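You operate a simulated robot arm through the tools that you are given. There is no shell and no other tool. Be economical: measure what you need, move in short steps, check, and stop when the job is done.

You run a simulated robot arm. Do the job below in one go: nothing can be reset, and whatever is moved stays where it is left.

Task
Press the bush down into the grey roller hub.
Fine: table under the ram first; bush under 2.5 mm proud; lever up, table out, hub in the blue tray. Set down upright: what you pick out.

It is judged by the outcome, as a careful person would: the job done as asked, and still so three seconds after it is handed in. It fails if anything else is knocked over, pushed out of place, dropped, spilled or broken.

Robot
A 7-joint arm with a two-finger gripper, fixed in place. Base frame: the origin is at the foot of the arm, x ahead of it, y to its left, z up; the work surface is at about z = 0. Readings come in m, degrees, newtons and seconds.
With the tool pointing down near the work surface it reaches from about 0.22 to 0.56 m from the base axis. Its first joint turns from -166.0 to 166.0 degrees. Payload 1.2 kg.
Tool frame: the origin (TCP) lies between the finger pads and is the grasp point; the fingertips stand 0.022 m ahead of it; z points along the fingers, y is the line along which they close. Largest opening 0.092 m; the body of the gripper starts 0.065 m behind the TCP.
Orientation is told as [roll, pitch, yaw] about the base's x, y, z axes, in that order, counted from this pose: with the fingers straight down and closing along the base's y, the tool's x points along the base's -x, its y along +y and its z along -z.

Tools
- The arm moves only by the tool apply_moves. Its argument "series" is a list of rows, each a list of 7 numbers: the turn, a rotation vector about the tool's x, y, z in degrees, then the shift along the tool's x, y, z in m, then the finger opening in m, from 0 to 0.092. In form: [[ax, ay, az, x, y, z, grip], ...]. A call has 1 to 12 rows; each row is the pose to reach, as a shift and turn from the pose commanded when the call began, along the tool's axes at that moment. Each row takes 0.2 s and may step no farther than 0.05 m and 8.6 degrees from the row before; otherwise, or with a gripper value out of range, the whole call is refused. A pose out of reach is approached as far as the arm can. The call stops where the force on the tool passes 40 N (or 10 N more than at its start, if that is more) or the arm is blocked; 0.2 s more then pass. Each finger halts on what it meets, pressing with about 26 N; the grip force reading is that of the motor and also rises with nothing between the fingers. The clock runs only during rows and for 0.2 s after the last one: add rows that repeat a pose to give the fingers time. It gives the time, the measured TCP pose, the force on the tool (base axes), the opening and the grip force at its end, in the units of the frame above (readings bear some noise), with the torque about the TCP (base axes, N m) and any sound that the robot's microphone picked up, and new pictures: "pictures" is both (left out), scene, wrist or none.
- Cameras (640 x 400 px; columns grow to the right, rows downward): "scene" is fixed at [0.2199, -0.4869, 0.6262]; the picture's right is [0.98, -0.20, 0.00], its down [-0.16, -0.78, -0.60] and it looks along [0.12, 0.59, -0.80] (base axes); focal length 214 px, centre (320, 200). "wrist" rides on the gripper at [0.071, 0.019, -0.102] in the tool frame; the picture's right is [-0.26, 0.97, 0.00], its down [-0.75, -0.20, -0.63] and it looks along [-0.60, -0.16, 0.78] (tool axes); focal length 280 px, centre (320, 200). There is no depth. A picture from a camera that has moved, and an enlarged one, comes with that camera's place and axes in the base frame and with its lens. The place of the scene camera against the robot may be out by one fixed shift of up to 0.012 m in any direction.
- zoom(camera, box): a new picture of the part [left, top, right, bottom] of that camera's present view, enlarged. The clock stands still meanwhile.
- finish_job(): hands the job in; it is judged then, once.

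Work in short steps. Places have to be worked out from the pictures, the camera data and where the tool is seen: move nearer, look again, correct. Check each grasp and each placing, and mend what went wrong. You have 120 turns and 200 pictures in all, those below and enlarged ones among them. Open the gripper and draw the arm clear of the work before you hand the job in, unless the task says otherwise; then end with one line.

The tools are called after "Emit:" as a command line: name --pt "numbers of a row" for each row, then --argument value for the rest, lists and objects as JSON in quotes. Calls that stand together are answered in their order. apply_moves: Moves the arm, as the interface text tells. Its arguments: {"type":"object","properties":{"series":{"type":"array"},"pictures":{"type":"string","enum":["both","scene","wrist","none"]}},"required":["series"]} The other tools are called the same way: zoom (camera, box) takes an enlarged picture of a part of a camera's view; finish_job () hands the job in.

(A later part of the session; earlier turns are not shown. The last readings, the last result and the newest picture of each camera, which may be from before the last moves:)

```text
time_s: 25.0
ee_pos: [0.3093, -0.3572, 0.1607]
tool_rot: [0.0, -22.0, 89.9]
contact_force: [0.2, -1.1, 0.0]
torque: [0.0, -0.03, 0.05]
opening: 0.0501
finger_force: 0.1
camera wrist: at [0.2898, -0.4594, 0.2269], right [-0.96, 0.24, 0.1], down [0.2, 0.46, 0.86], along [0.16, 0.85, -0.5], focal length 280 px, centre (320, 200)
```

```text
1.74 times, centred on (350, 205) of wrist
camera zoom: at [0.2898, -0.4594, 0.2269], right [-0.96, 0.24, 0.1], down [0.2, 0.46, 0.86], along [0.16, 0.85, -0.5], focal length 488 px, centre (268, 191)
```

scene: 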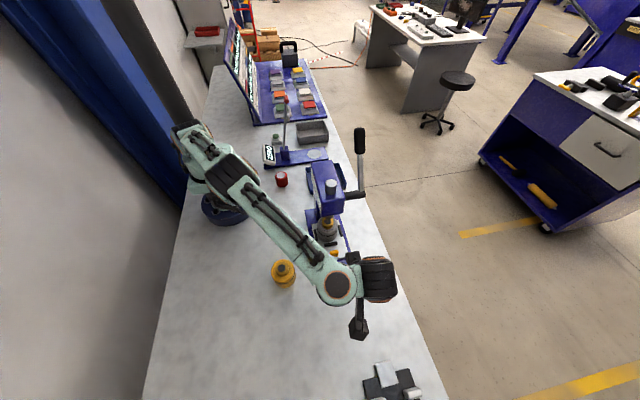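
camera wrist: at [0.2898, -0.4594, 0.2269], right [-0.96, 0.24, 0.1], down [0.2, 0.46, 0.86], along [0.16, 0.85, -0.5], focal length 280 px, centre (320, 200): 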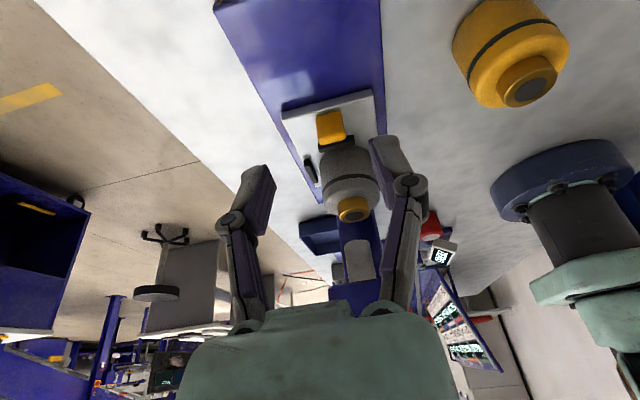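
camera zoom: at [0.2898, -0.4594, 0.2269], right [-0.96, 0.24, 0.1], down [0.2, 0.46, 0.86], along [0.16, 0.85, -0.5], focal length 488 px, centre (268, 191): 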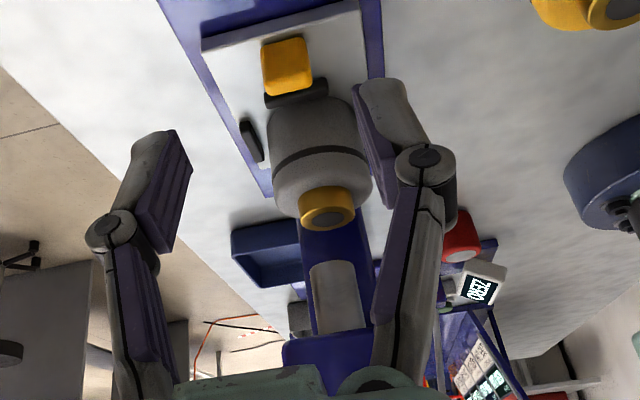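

Bush sits under the ram (y≈-0.186, ram tip z≈0.127). From two views, the lever pivot is about (0.388, -0.19, 0.203) and the handle leans back with its centre near (0.388, -0.127, 0.31). I'll rise and move over for a closer look at the handle.

Emit:
apply_moves --pt "0 0 0 -0.017 0 -0.042 0.06" --pt "0 0 0 -0.034 0 -0.084 0.06" --pt "0 0 0 -0.051 0 -0.126 0.06" --pt "0 0 0 -0.068 0 -0.168 0.06" --pt "0 0 0 -0.0896 -0.015 -0.21 0.06" --pt "0 0 0 -0.11 -0.045 -0.213 0.06" --pt "0 0 0 -0.14 -0.075 -0.205 0.06" --pt "0 0 0 -0.17 -0.079 -0.19 0.06" --pt "0 0 0 -0.17 -0.079 -0.19 0.06"

```text
time_s: 27.0
ee_pos: [0.3542, -0.2522, 0.3797]
tool_rot: [0.0, -22.0, 90.1]
contact_force: [0.1, 0.5, 0.1]
torque: [-0.02, -0.01, -0.04]
opening: 0.0601
finger_force: 0.1
out of reach, approached as far as the arm can: row 4, 5, 6, 7, 8, 9
camera wrist: at [0.3348, -0.3553, 0.4481], right [-0.96, 0.24, 0.1], down [0.2, 0.46, 0.86], along [0.16, 0.85, -0.5], focal length 280 px, centre (320, 200)
```

scene: 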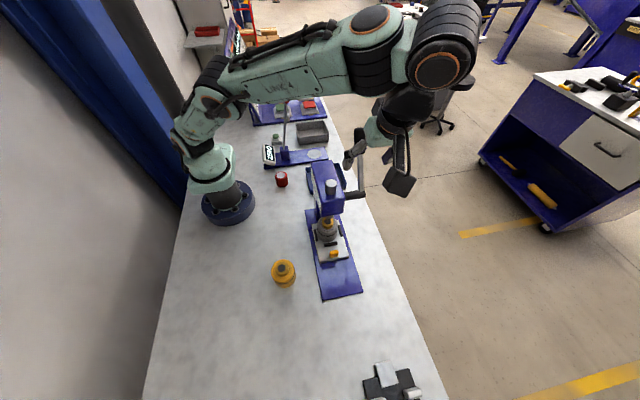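
wrist: 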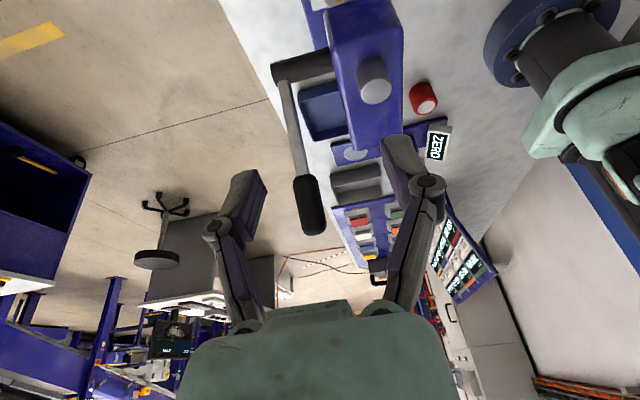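

That height was at the reach limit, but from here the handle resolves to a centre of about (0.388, -0.137, 0.317), tip about (-0.12, 0.337). I'll come somewhat lower and closer, in the same orientation.

Emit:
apply_moves --pt "0 0 0 -0.015 0 0.01 0.06" --pt "0 0 0 -0.03 0 0.02 0.06" --pt "0 0 0 -0.045 0 0.03 0.06" --pt "0 0 0 -0.0598 0 0.0414 0.06" --pt "0 0 0 -0.0598 0 0.0414 0.06"

```text
time_s: 28.2
ee_pos: [0.3542, -0.1821, 0.3635]
tool_rot: [0.1, -22.0, 90.0]
contact_force: [-0.5, -0.6, 0.1]
torque: [0.02, 0.02, -0.03]
opening: 0.0599
finger_force: 0.1
camera wrist: at [0.3336, -0.2861, 0.4312], right [-0.97, 0.24, 0.1], down [0.2, 0.46, 0.86], along [0.16, 0.85, -0.5], focal length 280 px, centre (320, 200)
```

scene: 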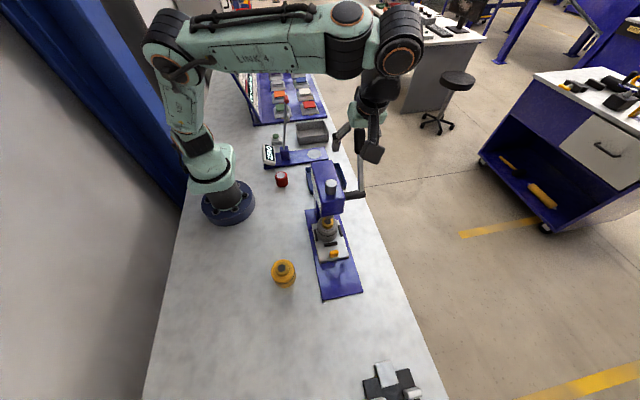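
wrist: 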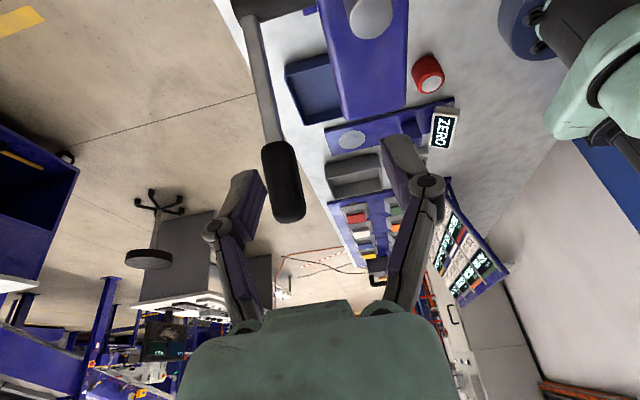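

Triangulated better now: handle from (0.395, -0.132, 0.287) to (0.395, -0.095, 0.328), pivot about (0.393, -0.177, 0.19). I'll move to a pre-grasp just behind and above the handle.

Emit:
apply_moves --pt "0 0 0 0 -0.02 0 0.075" --pt "0 0 0 0 -0.041 0 0.075" --pt "0 0 0 -0.024 -0.041 0.012 0.075" --pt "0 0 0 -0.047 -0.041 0.025 0.075" --pt "0 0 0 -0.047 -0.041 0.025 0.075"

```text
time_s: 29.4
ee_pos: [0.394, -0.1298, 0.3564]
tool_rot: [0.0, -22.0, 90.0]
contact_force: [0.3, -0.5, 0.6]
torque: [0.02, 0.01, 0.01]
opening: 0.0747
finger_force: 0.0
camera wrist: at [0.3745, -0.2328, 0.4251], right [-0.96, 0.24, 0.1], down [0.2, 0.46, 0.86], along [0.16, 0.85, -0.5], focal length 280 px, centre (320, 200)
```

scene: 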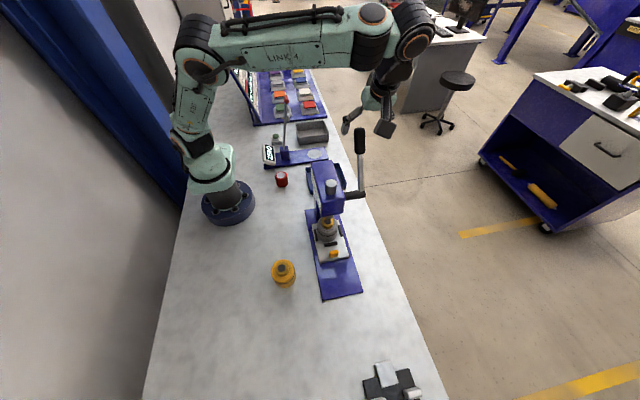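
wrist: 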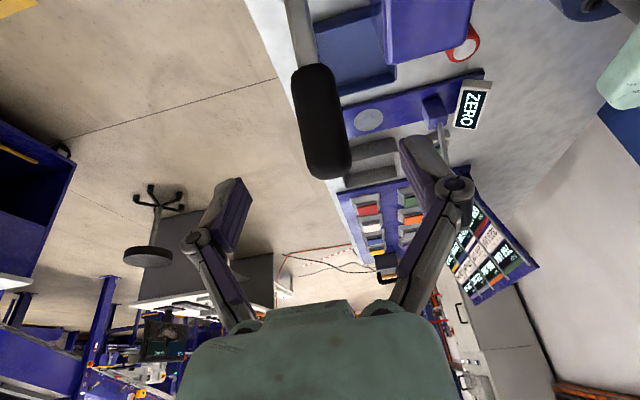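

Handle is centred. I'll advance along the tool axis and close on it.

Emit:
apply_moves --pt "0 0 0 0 0 0.018 0.075" --pt "0 0 0 0 0 0.036 0.075" --pt "0 0 0 0 0 0.05 0.075" --pt "0 0 0 0 0 0.05 0.055" --pt "0 0 0 0 0 0.05 0.035" --pt "0 0 0 0 0 0.05 0.015" --pt "0 0 0 0 0 0.05 0.015"

```text
time_s: 31.0
ee_pos: [0.3918, -0.1123, 0.3107]
tool_rot: [0.2, -22.0, 90.0]
contact_force: [-19.8, 2.9, 1.4]
torque: [0.12, 0.13, -0.15]
opening: 0.0282
finger_force: 9.9
camera wrist: at [0.3741, -0.215, 0.3782], right [-0.96, 0.24, 0.1], down [0.21, 0.46, 0.86], along [0.16, 0.85, -0.5], focal length 280 px, centre (320, 200)
```

scene: 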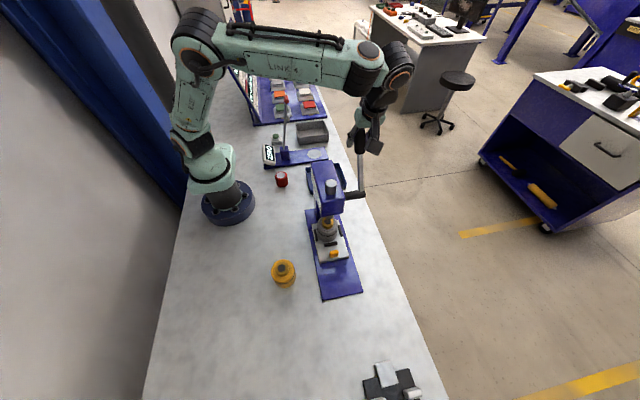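
wrist: 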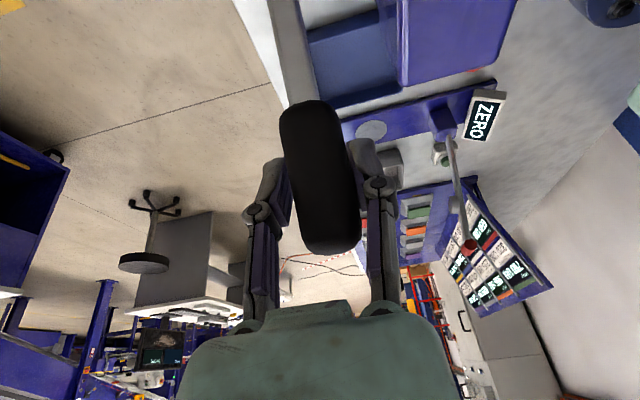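

One finger is bearing harder (-20 N in x), so I'll shift 3 mm to -x and let the grip settle.

Emit:
apply_moves --pt "0 0 0 0 0.0015 0 0.015" --pt "0 0 0 0 0.003 0 0.015" --pt "0 0 0 0 0.003 0 0.015" --pictures "none"

```text
time_s: 31.8
ee_pos: [0.3912, -0.112, 0.3106]
tool_rot: [0.0, -22.0, 90.0]
contact_force: [-12.8, 2.1, -0.2]
torque: [0.18, 0.08, -0.12]
opening: 0.0243
finger_force: 6.7
```

Emit:
apply_moves --pt "0 0 0 0 0.0015 0 0.015" --pt "0 0 0 0 0.003 0 0.015" --pt "0 0 0 0 0.003 0 0.015" --pictures "none"

```text
time_s: 32.8
ee_pos: [0.3905, -0.1123, 0.3106]
tool_rot: [-0.4, -22.1, 89.8]
contact_force: [6.6, -0.3, -5.4]
torque: [-0.15, -0.06, 0.0]
opening: 0.0223
finger_force: 28.3
stopped in row 3: the force on the tool passed its limit at 42 N (the readings are from after the stop); the commanded pose is now the measured one
```

Handle firmly gripped (22 mm). Now I'll swing it toward -y along the arc, about 24° to start.

Emit:
apply_moves --pt "0 0 0 0.0135 0 -0.0142 0.012" --pt "0 0 0 0.0285 0 -0.026 0.012" --pt "0 0 0 0.0451 0 -0.0356 0.012" --pt "0 0 0 0.0451 0 -0.0356 0.012"

```text
time_s: 33.8
ee_pos: [0.389, -0.1688, 0.327]
tool_rot: [-0.6, -21.9, 89.8]
contact_force: [0.1, 0.6, -0.4]
torque: [0.0, 0.0, 0.04]
opening: 0.0121
finger_force: 0.0
camera wrist: at [0.3686, -0.2718, 0.3946], right [-0.96, 0.25, 0.09], down [0.2, 0.46, 0.86], along [0.17, 0.85, -0.5], focal length 280 px, centre (320, 200)
```

scene: 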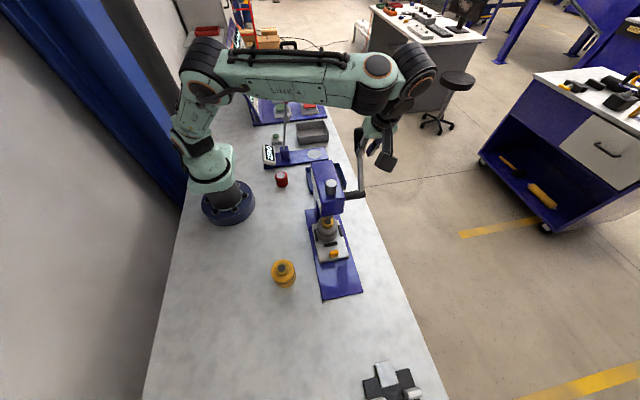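
wrist: 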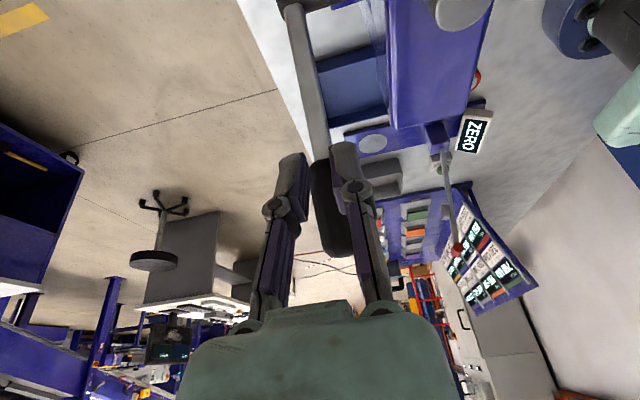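

The handle slipped out of the fingers and the lever hasn't moved, so it needs a positive push. I'll go over the top with closed fingers, tool vertical, to the +y side of the handle.

Emit:
apply_moves --pt "0 7.5 0 -0.01 0 -0.025 0.0" --pt "0 15 0 -0.019 0 -0.048 0.0" --pt "0 22 0 -0.028 0 -0.0695 0.0" --pt "0 22 0 -0.066 0 -0.054 0.0" --pt "0 22 0 -0.105 0 -0.039 0.0" --pt "0 22 0 -0.143 0 -0.023 0.0" --pt "0 22 0 -0.143 0 -0.023 0.0"

Emit:
zoom --camera "scene" --box '[310, 80, 430, 220]'

```text
time_s: 35.4
ee_pos: [0.3882, -0.0426, 0.4028]
tool_rot: [-0.3, -0.1, 89.7]
contact_force: [0.4, 0.1, -1.0]
torque: [0.04, -0.01, 0.01]
opening: 0.0
finger_force: 26.0
camera wrist: at [0.3688, -0.1127, 0.5042], right [-0.96, 0.27, -0.01], down [0.2, 0.75, 0.63], along [0.17, 0.6, -0.78], focal length 280 px, centre (320, 200)
```

scene: 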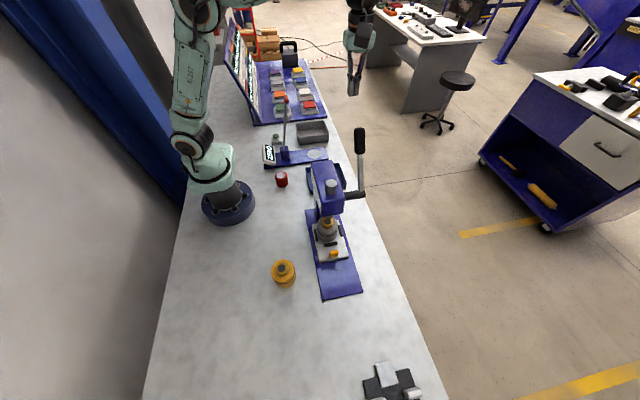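
wrist: 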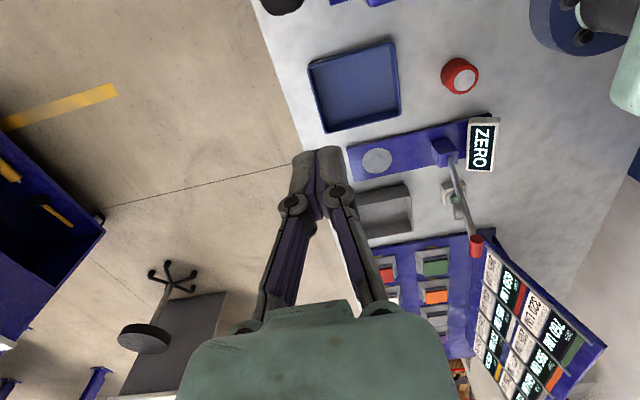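

```text
2.86 times, centred on (370, 150) of scene
camera zoom: at [0.2199, -0.4869, 0.6262], right [0.98, -0.2, 0.0], down [-0.16, -0.78, -0.6], along [0.12, 0.59, -0.8], focal length 613 px, centre (177, 343)
```

zoom: 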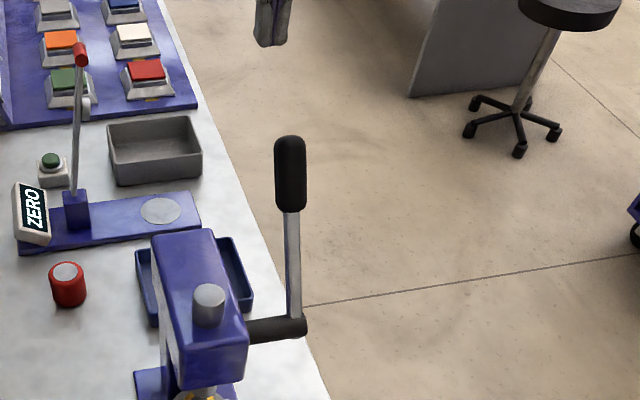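

Now lower behind the handle (fingertips to z≈0.295), with clearance to its rear.

Emit:
apply_moves --pt "0 0 0 0 0 0.03 0.0" --pt "0 0 0 0 0 0.06 0.0" --pt "0 0 0 0 0 0.085 0.0" --pt "0 0 0 0 0 0.085 0.0"

```text
time_s: 36.4
ee_pos: [0.3886, -0.0424, 0.3177]
tool_rot: [-0.5, -0.1, 89.7]
contact_force: [-0.3, 0.8, 0.6]
torque: [-0.02, 0.0, -0.01]
opening: 0.0
finger_force: 26.0
camera wrist: at [0.3691, -0.1132, 0.4195], right [-0.96, 0.27, -0.01], down [0.2, 0.75, 0.63], along [0.17, 0.6, -0.78], focal length 280 px, centre (320, 200)
```

scene: 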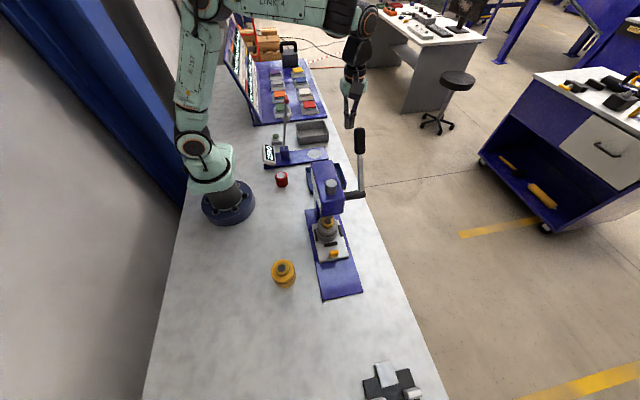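
wrist: 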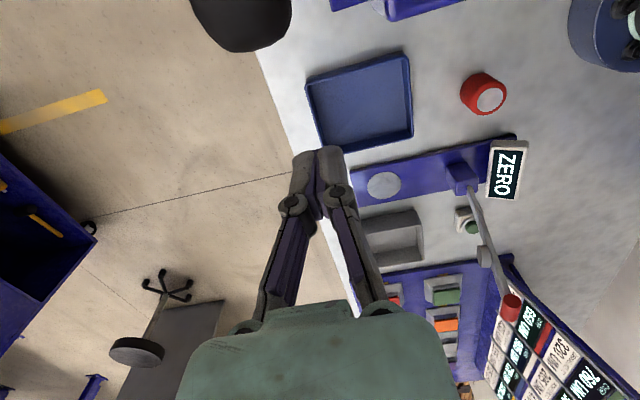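

Handle is at x≈0.393. I'll shift 4 mm in x and push toward -y slowly until contact.

Emit:
apply_moves --pt "0 0 0 0.012 -0.004 0 0.0" --pt "0 0 0 0.024 -0.004 0 0.0" --pt "0 0 0 0.034 -0.004 0 0.0" --pt "0 0 0 0.044 -0.004 0 0.0" --pt "0 0 0 0.054 -0.004 0 0.0"

```text
time_s: 37.5
ee_pos: [0.3948, -0.0953, 0.316]
tool_rot: [-0.4, -0.2, 90.3]
contact_force: [-4.9, 22.6, -0.4]
torque: [-0.31, -0.05, -0.03]
opening: 0.0061
finger_force: 28.3
camera wrist: at [0.3744, -0.1651, 0.4187], right [-0.97, 0.26, -0.01], down [0.2, 0.75, 0.63], along [0.17, 0.61, -0.78], focal length 280 px, centre (320, 200)
```

scene: 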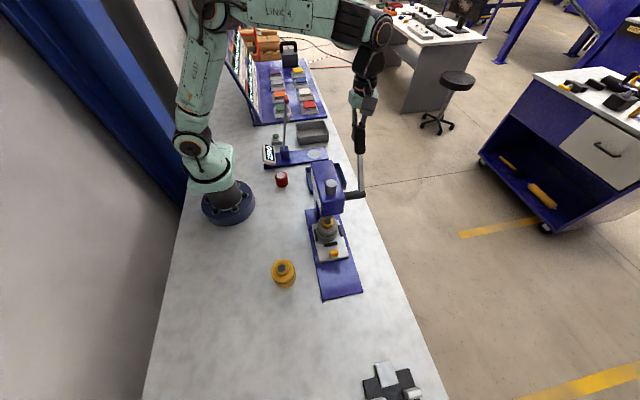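
wrist: 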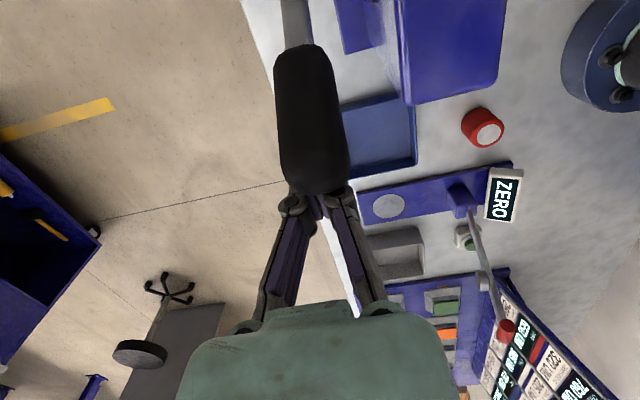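

The round handle is wedging the two fingertips apart. I'll back off and turn the gripper to yaw 0 so a flat finger face does the pushing.

Emit:
apply_moves --pt "0 0 0 -0.02 0 0 0.0" --pt "0 0 0 -0.045 0 0 0.0" --pt "0 0 8.5 -0.045 0 0 0.0" --pt "0 0 17 -0.045 0 0 0.0" --pt "0 0 25.5 -0.045 0 0 0.0" --pt "0 0 34 -0.045 0 0 0.0" --pt "0 0 42.5 -0.045 0 0 0.0" --pt "0 0 51 -0.045 0 0 0.0" --pt "0 0 59.5 -0.045 0 0 0.0" --pt "0 0 68 -0.045 0 0 0.0" --pt "0 0 76.5 -0.045 0 0 0.0" --pt "0 0 85 -0.045 0 0 0.0"

```text
time_s: 40.1
ee_pos: [0.3938, -0.0538, 0.3175]
tool_rot: [0.0, -0.3, 4.6]
contact_force: [-0.8, 0.0, 0.2]
torque: [-0.02, 0.0, 0.03]
opening: 0.0001
finger_force: 28.1
camera wrist: at [0.3209, -0.0382, 0.4184], right [0.18, 0.98, 0.0], down [0.76, -0.14, 0.63], along [0.62, -0.11, -0.78], focal length 280 px, centre (320, 200)
```

scene: 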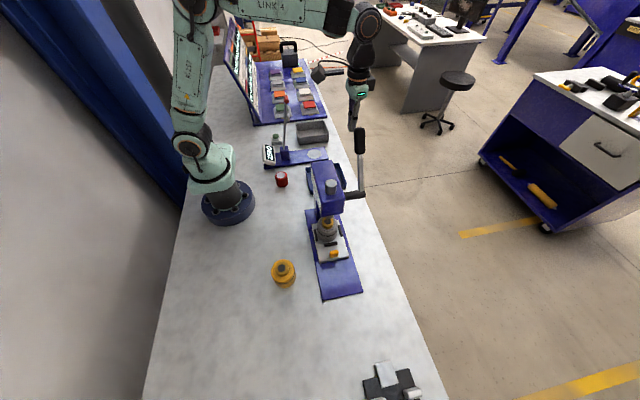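
wrist: 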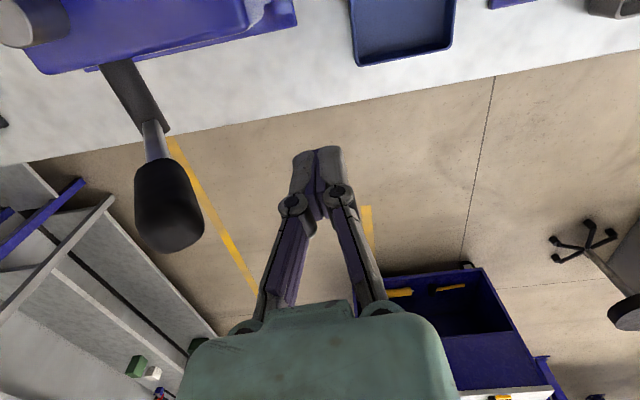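

Handle tip is at y≈-0.115 and finger aligned in x. Finish the yaw and push -y slowly, reading the force.

Emit:
apply_moves --pt "0 0 4.6 0 -0.012 0 0.0" --pt "0 0 4.6 0 -0.024 0 0.0" --pt "0 0 4.6 0 -0.034 0 0.0" --pt "0 0 4.6 0 -0.042 0 0.0" --pt "0 0 4.6 0 -0.05 0 0.0"

```text
time_s: 41.2
ee_pos: [0.3964, -0.0853, 0.3181]
tool_rot: [0.4, 0.0, 1.4]
contact_force: [-3.9, 7.6, -0.3]
torque: [-0.14, -0.07, -0.07]
opening: 0.0
finger_force: 28.0
stopped in row 5: the force on the tool passed its limit at 52 N (the readings are from after the stop); the commanded pose is now the measured one
camera wrist: at [0.3249, -0.0687, 0.4195], right [0.24, 0.97, 0.01], down [0.76, -0.19, 0.62], along [0.61, -0.14, -0.78], focal length 280 px, centre (320, 200)
```

scene: 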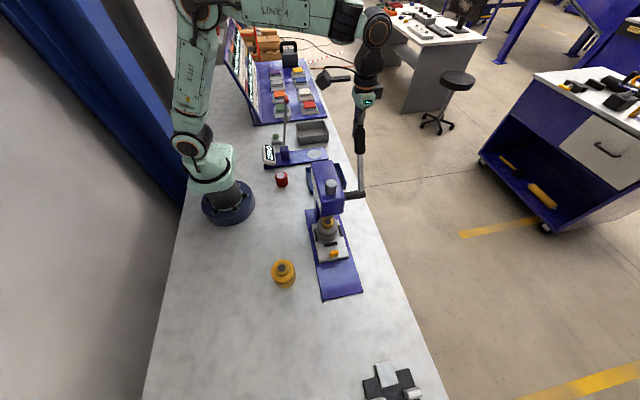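
wrist: 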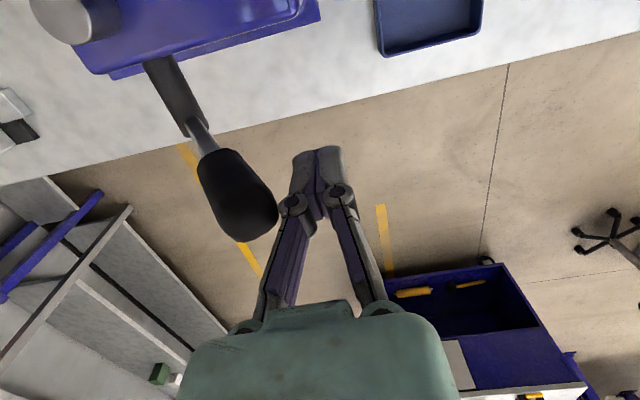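

Push hit 52 N with no visible lever motion, though that was at moderate speed. I'll try a slow sustained push to distinguish heavy damping from a hard stop.

Emit:
apply_moves --pt "0 0 0 0 -0.001 0 0.0" --pt "0 0 0 0 -0.002 0 0.0" --pt "0 0 0 0 -0.003 0 0.0" --pt "0 0 0 0 -0.004 0 0.0" --pt "0 0 0 0 -0.004 0 0.0" --pt "0 0 0 0 -0.004 0 0.0" --pt "0 0 0 0 -0.005 0 0.0" --pt "0 0 0 0 -0.005 0 0.0" --pt "0 0 0 0 -0.005 0 0.0" --pictures "wrist"

```text
time_s: 42.1
ee_pos: [0.3968, -0.0875, 0.3175]
tool_rot: [0.7, 0.0, 2.0]
contact_force: [-2.9, 8.5, -2.6]
torque: [-0.1, -0.05, 0.0]
opening: 0.0
finger_force: 28.2
stopped in row 4: the force on the tool passed its limit at 42 N (the readings are from after the stop); the commanded pose is now the measured one
camera wrist: at [0.3251, -0.0696, 0.4199], right [0.23, 0.97, 0.01], down [0.76, -0.18, 0.62], along [0.61, -0.14, -0.78], focal length 280 px, centre (320, 200)
```

wrist: 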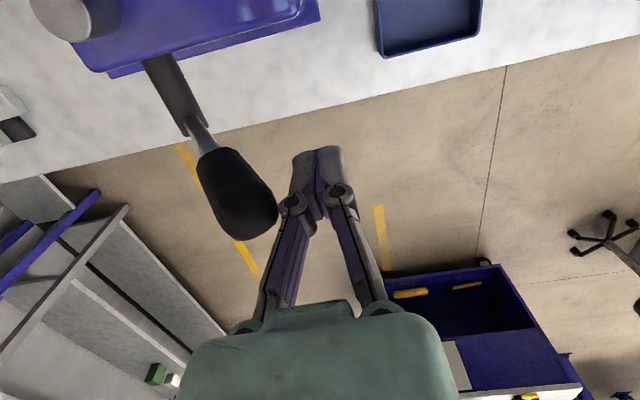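

A hard 42 N with no motion means that direction is a stop. I'll go over to the -y side and test pushing the lever toward +y.

Emit:
apply_moves --pt "0 0 0 0 0.015 0 0.0" --pt "0 0 -2 0.002 0.015 -0.04 0.0" --pt "0 0 -2 0.004 0.015 -0.075 0.0" --pt "0 0 -2 0.004 -0.03 -0.08 0.0" --pt "0 0 -2 0.004 -0.07 -0.08 0.0" --pt "0 0 -2 0.004 -0.1 -0.08 0.0" --pt "0 0 -2 0.004 -0.1 -0.04 0.0" --pt "0 0 -2 0.004 -0.1 0.0 0.0" --pt "0 0 -2 0.004 -0.1 0.0 0.0"

```text
time_s: 44.1
ee_pos: [0.3944, -0.1865, 0.317]
tool_rot: [0.6, 0.0, 3.8]
contact_force: [-0.2, 1.4, 0.0]
torque: [-0.02, 0.02, 0.01]
opening: 0.0001
finger_force: 27.8
camera wrist: at [0.323, -0.1725, 0.4186], right [0.2, 0.98, 0.01], down [0.77, -0.16, 0.62], along [0.61, -0.12, -0.78], focal length 280 px, centre (320, 200)
```

scene: 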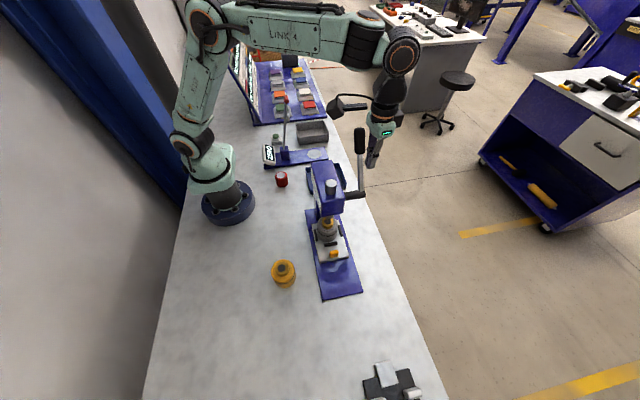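
wrist: 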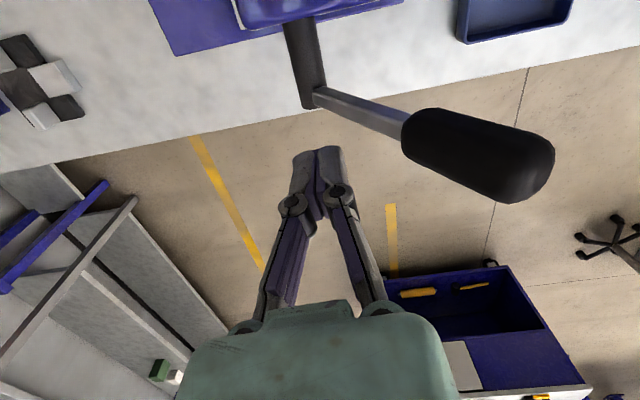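

Clear view of the lever now. I'll push +y gently.

Emit:
apply_moves --pt "0 0 0 0 0.01 0 0.0" --pt "0 0 0 0 0.02 0 0.0" --pt "0 0 0 0 0.03 0 0.0" --pt "0 0 0 0 0.038 0 0.0" --pt "0 0 0 0 0.046 0 0.0" --pt "0 0 0 0 0.054 0 0.0" --pt "0 0 0 0 0.06 0 0.0"

```text
time_s: 45.7
ee_pos: [0.3912, -0.1271, 0.3175]
tool_rot: [0.4, 0.1, 3.7]
contact_force: [-0.2, -0.9, -0.1]
torque: [0.0, -0.02, 0.0]
opening: 0.0002
finger_force: 28.1
camera wrist: at [0.3197, -0.113, 0.4196], right [0.2, 0.98, 0.01], down [0.77, -0.16, 0.62], along [0.61, -0.12, -0.78], focal length 280 px, centre (320, 200)
```

scene: 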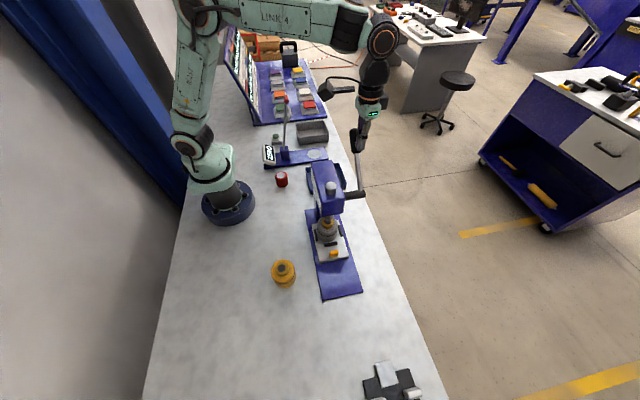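
wrist: 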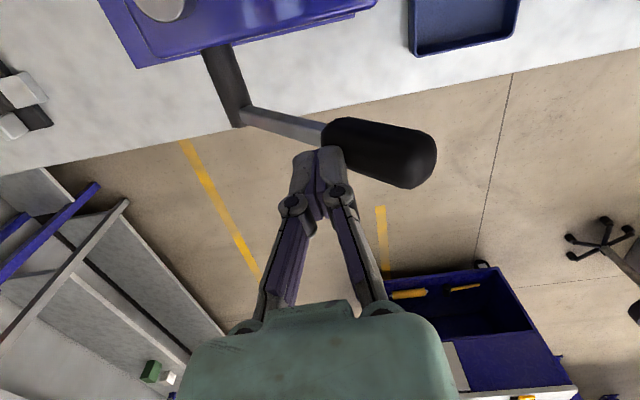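

The lever moves freely toward +y (now at about 44° from vertical), so that's the down direction. The pivot is about (y -0.19, z 0.20). I'll keep pushing with the fingertips along its arc.

Emit:
apply_moves --pt "0 0 1.8 -0.001 0.01 0.001 0.0" --pt "0 0 3.7 -0.002 0.019 0.0025 0.0" --pt "0 0 3.7 -0.002 0.025 0.009 0.0" --pt "0 0 3.7 -0.002 0.031 0.0164 0.0" --pt "0 0 3.7 -0.002 0.036 0.024 0.0" --pt "0 0 3.7 -0.002 0.041 0.0316 0.0" --pt "0 0 3.7 -0.002 0.041 0.0316 0.0"

Emit:
zoom --camera "scene" --box '[300, 120, 400, 260]'

```text
time_s: 47.3
ee_pos: [0.3903, -0.0857, 0.2874]
tool_rot: [0.5, 0.1, 0.1]
contact_force: [0.1, 0.2, 0.9]
torque: [-0.02, -0.04, 0.0]
opening: 0.0
finger_force: 28.5
camera wrist: at [0.3202, -0.0668, 0.3881], right [0.26, 0.97, 0.01], down [0.75, -0.21, 0.62], along [0.6, -0.16, -0.78], focal length 280 px, centre (320, 200)
```

scene: 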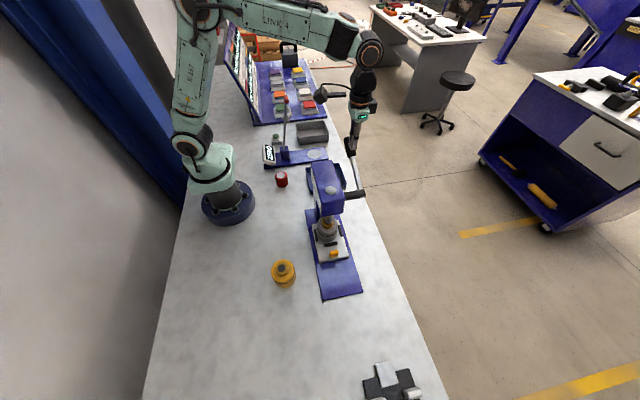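
wrist: 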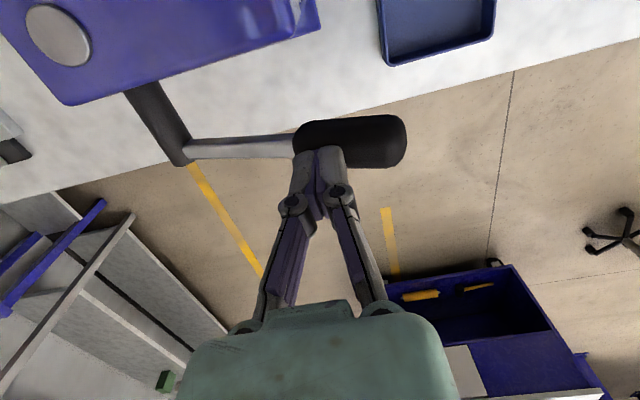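

```text
2.86 times, centred on (350, 190) of scene
camera zoom: at [0.2199, -0.4869, 0.6262], right [0.98, -0.2, 0.0], down [-0.16, -0.78, -0.6], along [0.12, 0.59, -0.8], focal length 613 px, centre (234, 229)
```

zoom: 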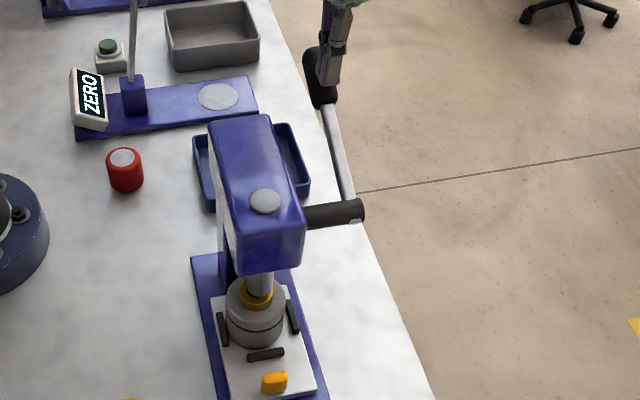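

The ram has come down nearly to the bush. I'll check alignment closely before pressing.

Emit:
zoom --camera "scene" --box '[305, 200, 355, 250]'

```text
8.00 times, centred on (330, 225) of scene
camera zoom: at [0.2199, -0.4869, 0.6262], right [0.98, -0.2, 0.0], down [-0.16, -0.78, -0.6], along [0.12, 0.59, -0.8], focal length 1716 px, centre (240, 0)
```

zoom: 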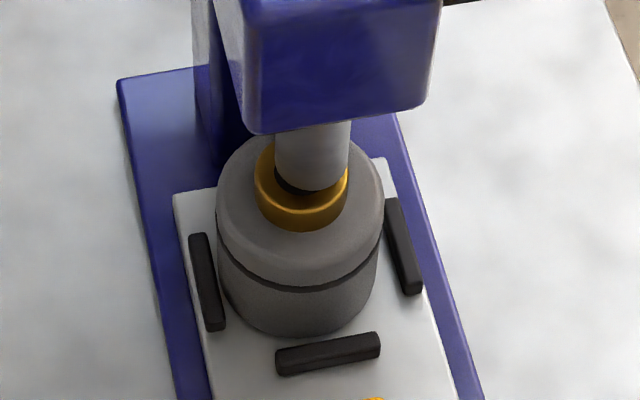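

The ram overlaps the bush, about 3–4 mm off in x and within the nest's play, so it bears on the ring. I'll press on along the arc in small steps while watching force.

Emit:
apply_moves --pt "0 0 0 0 0.004 0.009 0.0" --pt "0 0 0 0 0.0074 0.0181 0.0" --pt "0 0 0 0 0.01 0.027 0.0" --pt "0 0 0 0 0.0127 0.0354 0.0" --pt "0 0 0 0 0.0127 0.0354 0.0"

Emit:
zoom --camera "scene" --box '[305, 180, 365, 250]'

```text
time_s: 48.5
ee_pos: [0.3918, -0.0724, 0.2508]
tool_rot: [0.5, -0.1, 0.0]
contact_force: [0.0, -4.0, 5.4]
torque: [-0.07, -0.04, -0.01]
opening: 0.0
finger_force: 28.3
camera wrist: at [0.32, -0.0538, 0.3532], right [0.26, 0.97, 0.01], down [0.75, -0.21, 0.62], along [0.6, -0.16, -0.78], focal length 280 px, centre (320, 200)
```

scene: 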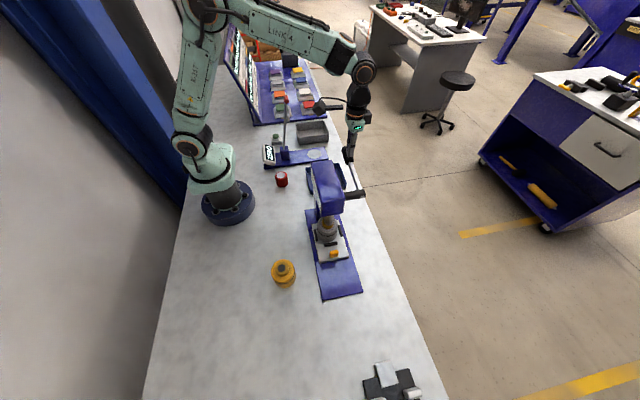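
wrist: 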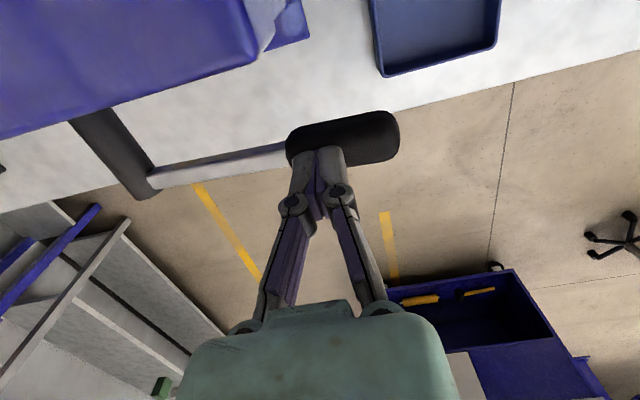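

```text
5.71 times, centred on (335, 215) of scene
camera zoom: at [0.2199, -0.4869, 0.6262], right [0.98, -0.2, 0.0], down [-0.16, -0.78, -0.6], along [0.12, 0.59, -0.8], focal length 1226 px, centre (234, 114)
```

zoom: 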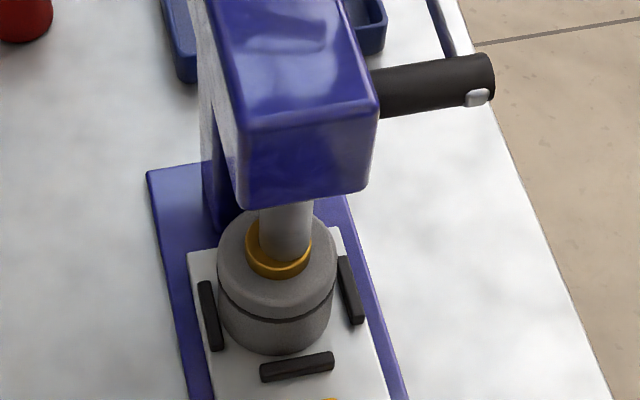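

The bush is going in (about 7 N). I'll continue in small steps.

Emit:
apply_moves --pt "0 0 0 0 0.0015 0.006 0.0" --pt "0 0 0 0 0.002 0.012 0.0" --pt "0 0 0 0 0.0024 0.018 0.0" --pt "0 0 0 0 0.0026 0.023 0.0" --pt "0 0 0 0 0.0026 0.023 0.0"

Emit:
zoom --camera "scene" --box '[305, 180, 365, 250]'

```text
time_s: 49.7
ee_pos: [0.3899, -0.0696, 0.227]
tool_rot: [0.5, 0.1, 0.2]
contact_force: [1.7, 3.8, 6.5]
torque: [0.04, -0.08, 0.01]
opening: 0.0003
finger_force: 28.1
camera wrist: at [0.3199, -0.051, 0.33], right [0.26, 0.97, 0.01], down [0.75, -0.21, 0.62], along [0.6, -0.15, -0.78], focal length 280 px, centre (320, 200)
```

scene: 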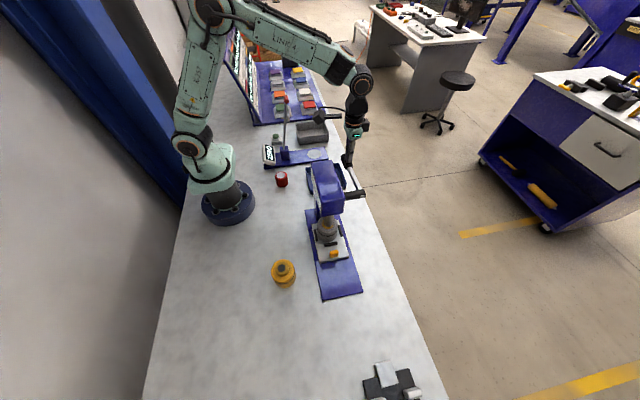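
wrist: 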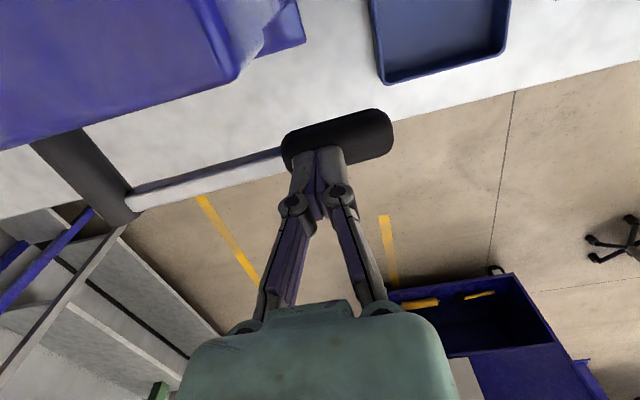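

```text
5.71 times, centred on (335, 215) of scene
camera zoom: at [0.2199, -0.4869, 0.6262], right [0.98, -0.2, 0.0], down [-0.16, -0.78, -0.6], along [0.12, 0.59, -0.8], focal length 1226 px, centre (234, 114)
```

zoom: 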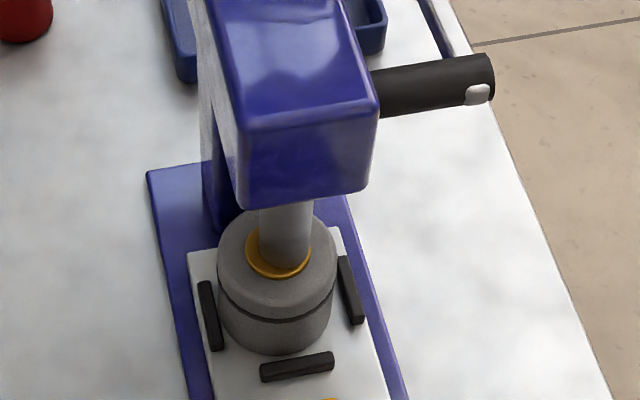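

Nearly flush. Pressing further in finer steps until firm resistance.

Emit:
apply_moves --pt "0 0 0 0 0 0.004 0.0" --pt "0 0 0 0 0 0.008 0.0" --pt "0 0 0 0 -0.0005 0.012 0.0" --pt "0 0 0 0 -0.001 0.016 0.0" --pt "0 0 0 0 -0.001 0.016 0.0"

Emit:
zoom --camera "scene" --box '[305, 200, 355, 250]'

```text
time_s: 50.7
ee_pos: [0.3908, -0.0703, 0.2169]
tool_rot: [0.5, -0.1, 0.2]
contact_force: [-9.0, 3.1, 20.4]
torque: [-0.11, 0.21, -0.06]
opening: 0.0
finger_force: 27.7
stopped in row 4: the force on the tool passed its limit at 48 N (the readings are from after the stop); the commanded pose is now the measured one
camera wrist: at [0.3196, -0.0515, 0.3189], right [0.26, 0.97, 0.01], down [0.75, -0.21, 0.62], along [0.61, -0.15, -0.78], focal length 280 px, centre (320, 200)
```

scene: 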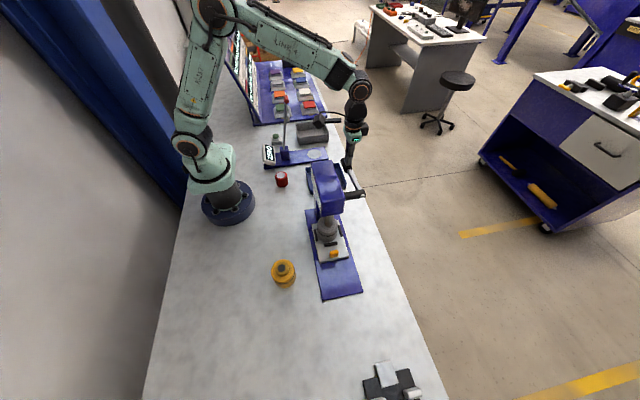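
wrist: 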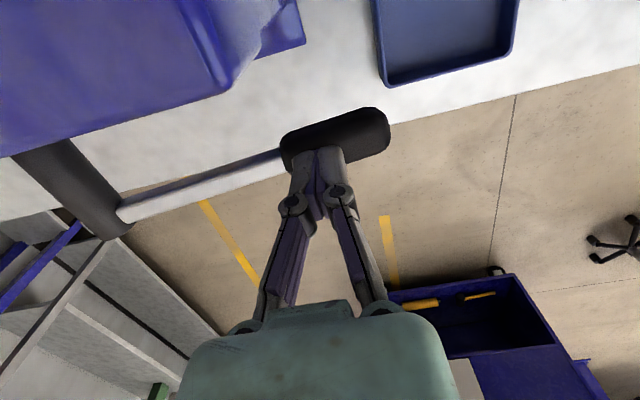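

```text
8.00 times, centred on (330, 225) of scene
camera zoom: at [0.2199, -0.4869, 0.6262], right [0.98, -0.2, 0.0], down [-0.16, -0.78, -0.6], along [0.12, 0.59, -0.8], focal length 1716 px, centre (240, 0)
```

zoom: 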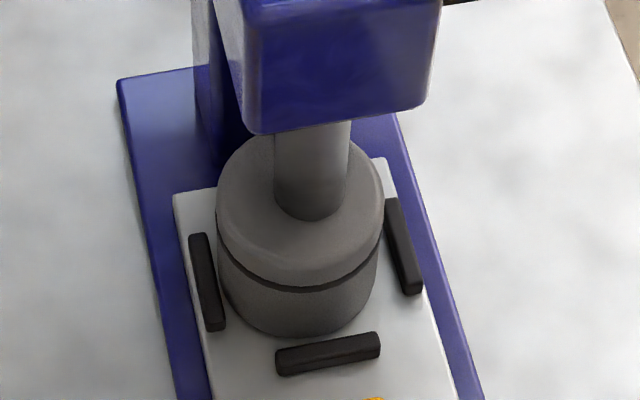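

The bush is fully down: yellow no longer visible and there's a firm 48 N stop. Now I'll rise off the handle and turn to yaw 90 so I can grip the handle across x and lift the lever.

Emit:
apply_moves --pt "0 0 0 0 0 -0.03 0.0" --pt "0 0 -8.2 0 0 -0.07 0.0" --pt "0 0 -16.4 0 0 -0.09 0.02" --pt "0 0 -24.6 0 0 -0.09 0.04" --pt "0 0 -32.8 0 0 -0.09 0.06" --pt "0 0 -41 0 0 -0.09 0.06" --pt "0 0 -49.2 0 0 -0.09 0.06" --pt "0 0 -57.4 0 0 -0.09 0.06" --pt "0 0 -65.6 0 0 -0.09 0.06" --pt "0 0 -73.8 0 0 -0.09 0.06" --pt "0 0 -82 0 0 -0.09 0.06" --pt "0 0 -90 0 0 -0.09 0.06"

Emit:
zoom --camera "scene" --box '[290, 130, 400, 250]'

```text
time_s: 53.3
ee_pos: [0.3908, -0.0708, 0.305]
tool_rot: [0.0, -0.5, 90.2]
contact_force: [-0.6, 0.4, -0.3]
torque: [0.03, 0.02, 0.03]
opening: 0.0601
finger_force: 0.1
camera wrist: at [0.3719, -0.1424, 0.4068], right [-0.97, 0.26, 0.0], down [0.2, 0.75, 0.63], along [0.16, 0.61, -0.77], focal length 280 px, centre (320, 200)
```

scene: 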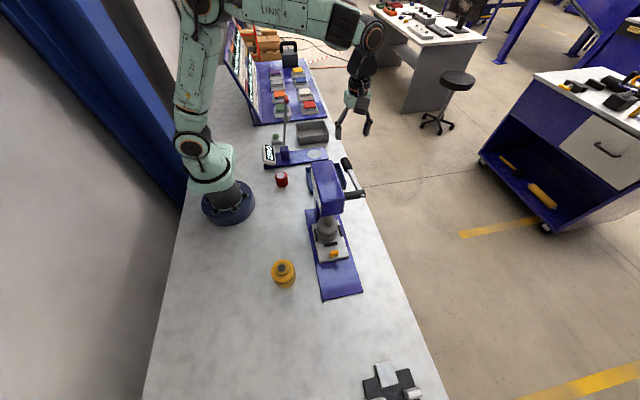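
wrist: 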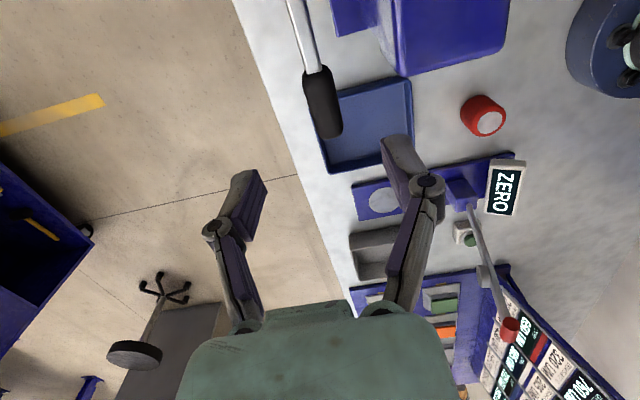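

```text
3.33 times, centred on (345, 190) of scene
camera zoom: at [0.2199, -0.4869, 0.6262], right [0.98, -0.2, 0.0], down [-0.16, -0.78, -0.6], along [0.12, 0.59, -0.8], focal length 715 px, centre (237, 233)
```

zoom: 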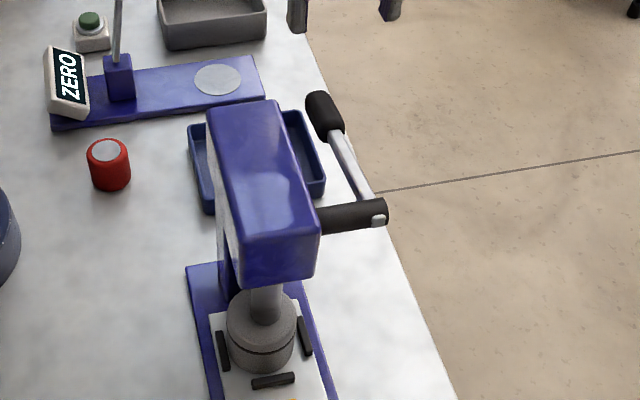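

Lever stays down on its own, with the handle at (0.390, y -0.088…-0.038, z≈0.195). I'll descend straddling it and grip.

Emit:
apply_moves --pt "0 0 0 -0.005 0 0.04 0.06" --pt "0 0 0 -0.005 0 0.075 0.06" --pt "0 0 0 -0.005 0 0.106 0.06" --pt "0 0 0 -0.005 0 0.106 0.045" --pt "0 0 0 -0.005 0 0.106 0.03" --pt "0 0 0 -0.005 0 0.106 0.02" --pt "0 0 0 -0.005 0 0.106 0.015" --pictures "wrist"

```text
time_s: 54.9
ee_pos: [0.3905, -0.0648, 0.2003]
tool_rot: [0.2, -0.6, 90.1]
contact_force: [-14.9, 0.5, 0.8]
torque: [0.06, 0.34, -0.04]
opening: 0.0238
finger_force: 28.0
camera wrist: at [0.3713, -0.1363, 0.3007], right [-0.97, 0.26, 0.01], down [0.21, 0.75, 0.63], along [0.16, 0.61, -0.78], focal length 280 px, centre (320, 200)
```

wrist: 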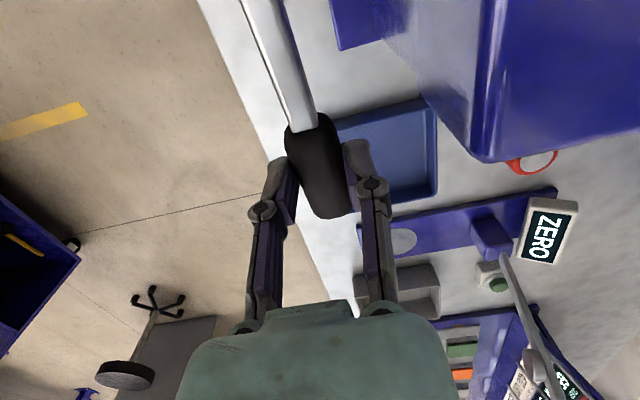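

Gripped; now lift the lever back up along its arc.

Emit:
apply_moves --pt "0 0 0 0.0004 0.0015 -0.0086 0.015" --pt "0 0 0 0.0014 0.0015 -0.0171 0.015" --pt "0 0 0 0.003 0.0015 -0.0257 0.015" --pt "0 0 0 0.005 0.0015 -0.0342 0.015" --pt "0 0 0 0.008 0.0015 -0.0425 0.015" --pt "0 0 0 0.011 0.0015 -0.0505 0.015" --pt "0 0 0 0.015 0.0015 -0.0583 0.015" --pt "0 0 0 0.0192 0.0015 -0.0659 0.015" --pt "0 0 0 0.0241 0.0015 -0.0731 0.015" --pt "0 0 0 0.0294 0.0015 -0.08 0.015"

```text
time_s: 57.1
ee_pos: [0.3881, -0.0974, 0.2792]
tool_rot: [0.1, -0.6, 89.9]
contact_force: [0.5, 0.2, 0.9]
torque: [0.01, -0.02, -0.01]
opening: 0.0154
finger_force: 0.6
camera wrist: at [0.3686, -0.1683, 0.3806], right [-0.96, 0.26, 0.01], down [0.21, 0.75, 0.63], along [0.16, 0.61, -0.78], focal length 280 px, centre (320, 200)
```

scene: 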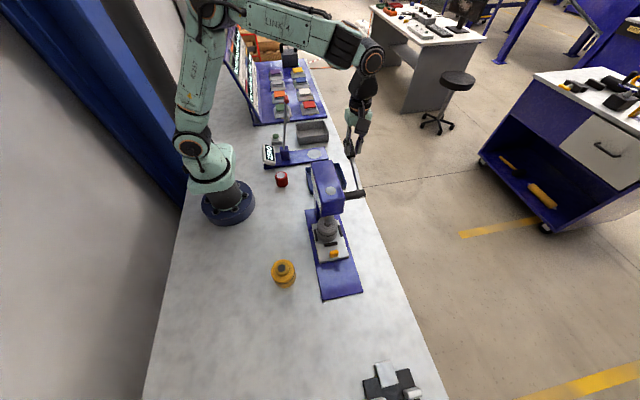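
wrist: 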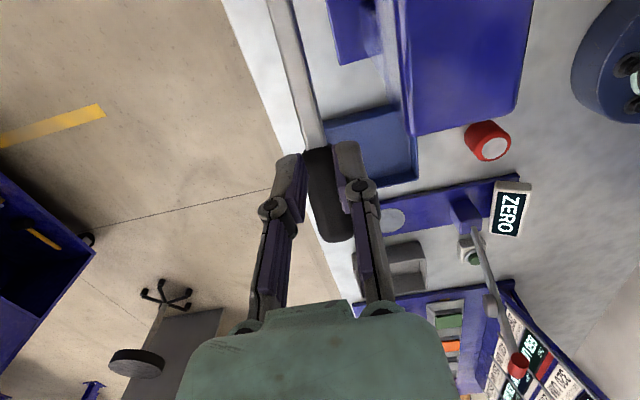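

The grip slid, but the lever came up to about 69°. I'll reopen, re-seat on the handle at (y -0.064, z 0.248), and grip again.

Emit:
apply_moves --pt "0 0 0 0 0 0 0.04" --pt "0 0 0 0 0 0 0.06" --pt "0 0 0 -0.017 -0.001 0.012 0.06" --pt "0 0 0 -0.033 -0.001 0.034 0.06" --pt "0 0 0 -0.033 -0.001 0.034 0.04" --pt "0 0 0 -0.033 -0.001 0.034 0.02" --pt "0 0 0 -0.033 -0.001 0.034 0.008" --pt "0 0 0 -0.033 -0.001 0.034 0.008" --pictures "wrist"

```text
time_s: 58.9
ee_pos: [0.3904, -0.0627, 0.246]
tool_rot: [-0.1, -0.6, 90.2]
contact_force: [1.4, 1.8, 0.4]
torque: [-0.09, -0.01, 0.03]
opening: 0.0227
finger_force: 28.5
camera wrist: at [0.3707, -0.1332, 0.3469], right [-0.97, 0.26, 0.0], down [0.2, 0.75, 0.63], along [0.16, 0.61, -0.77], focal length 280 px, centre (320, 200)
```

wrist: 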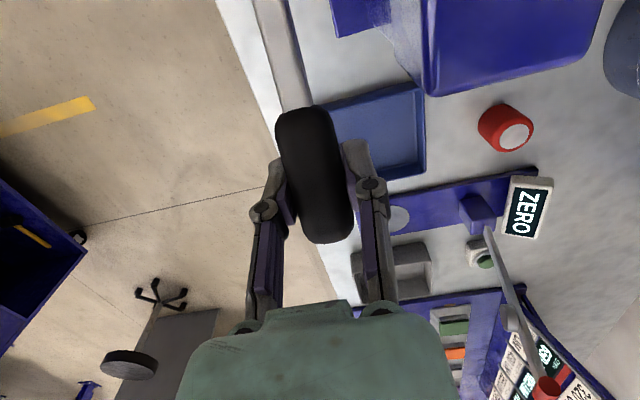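

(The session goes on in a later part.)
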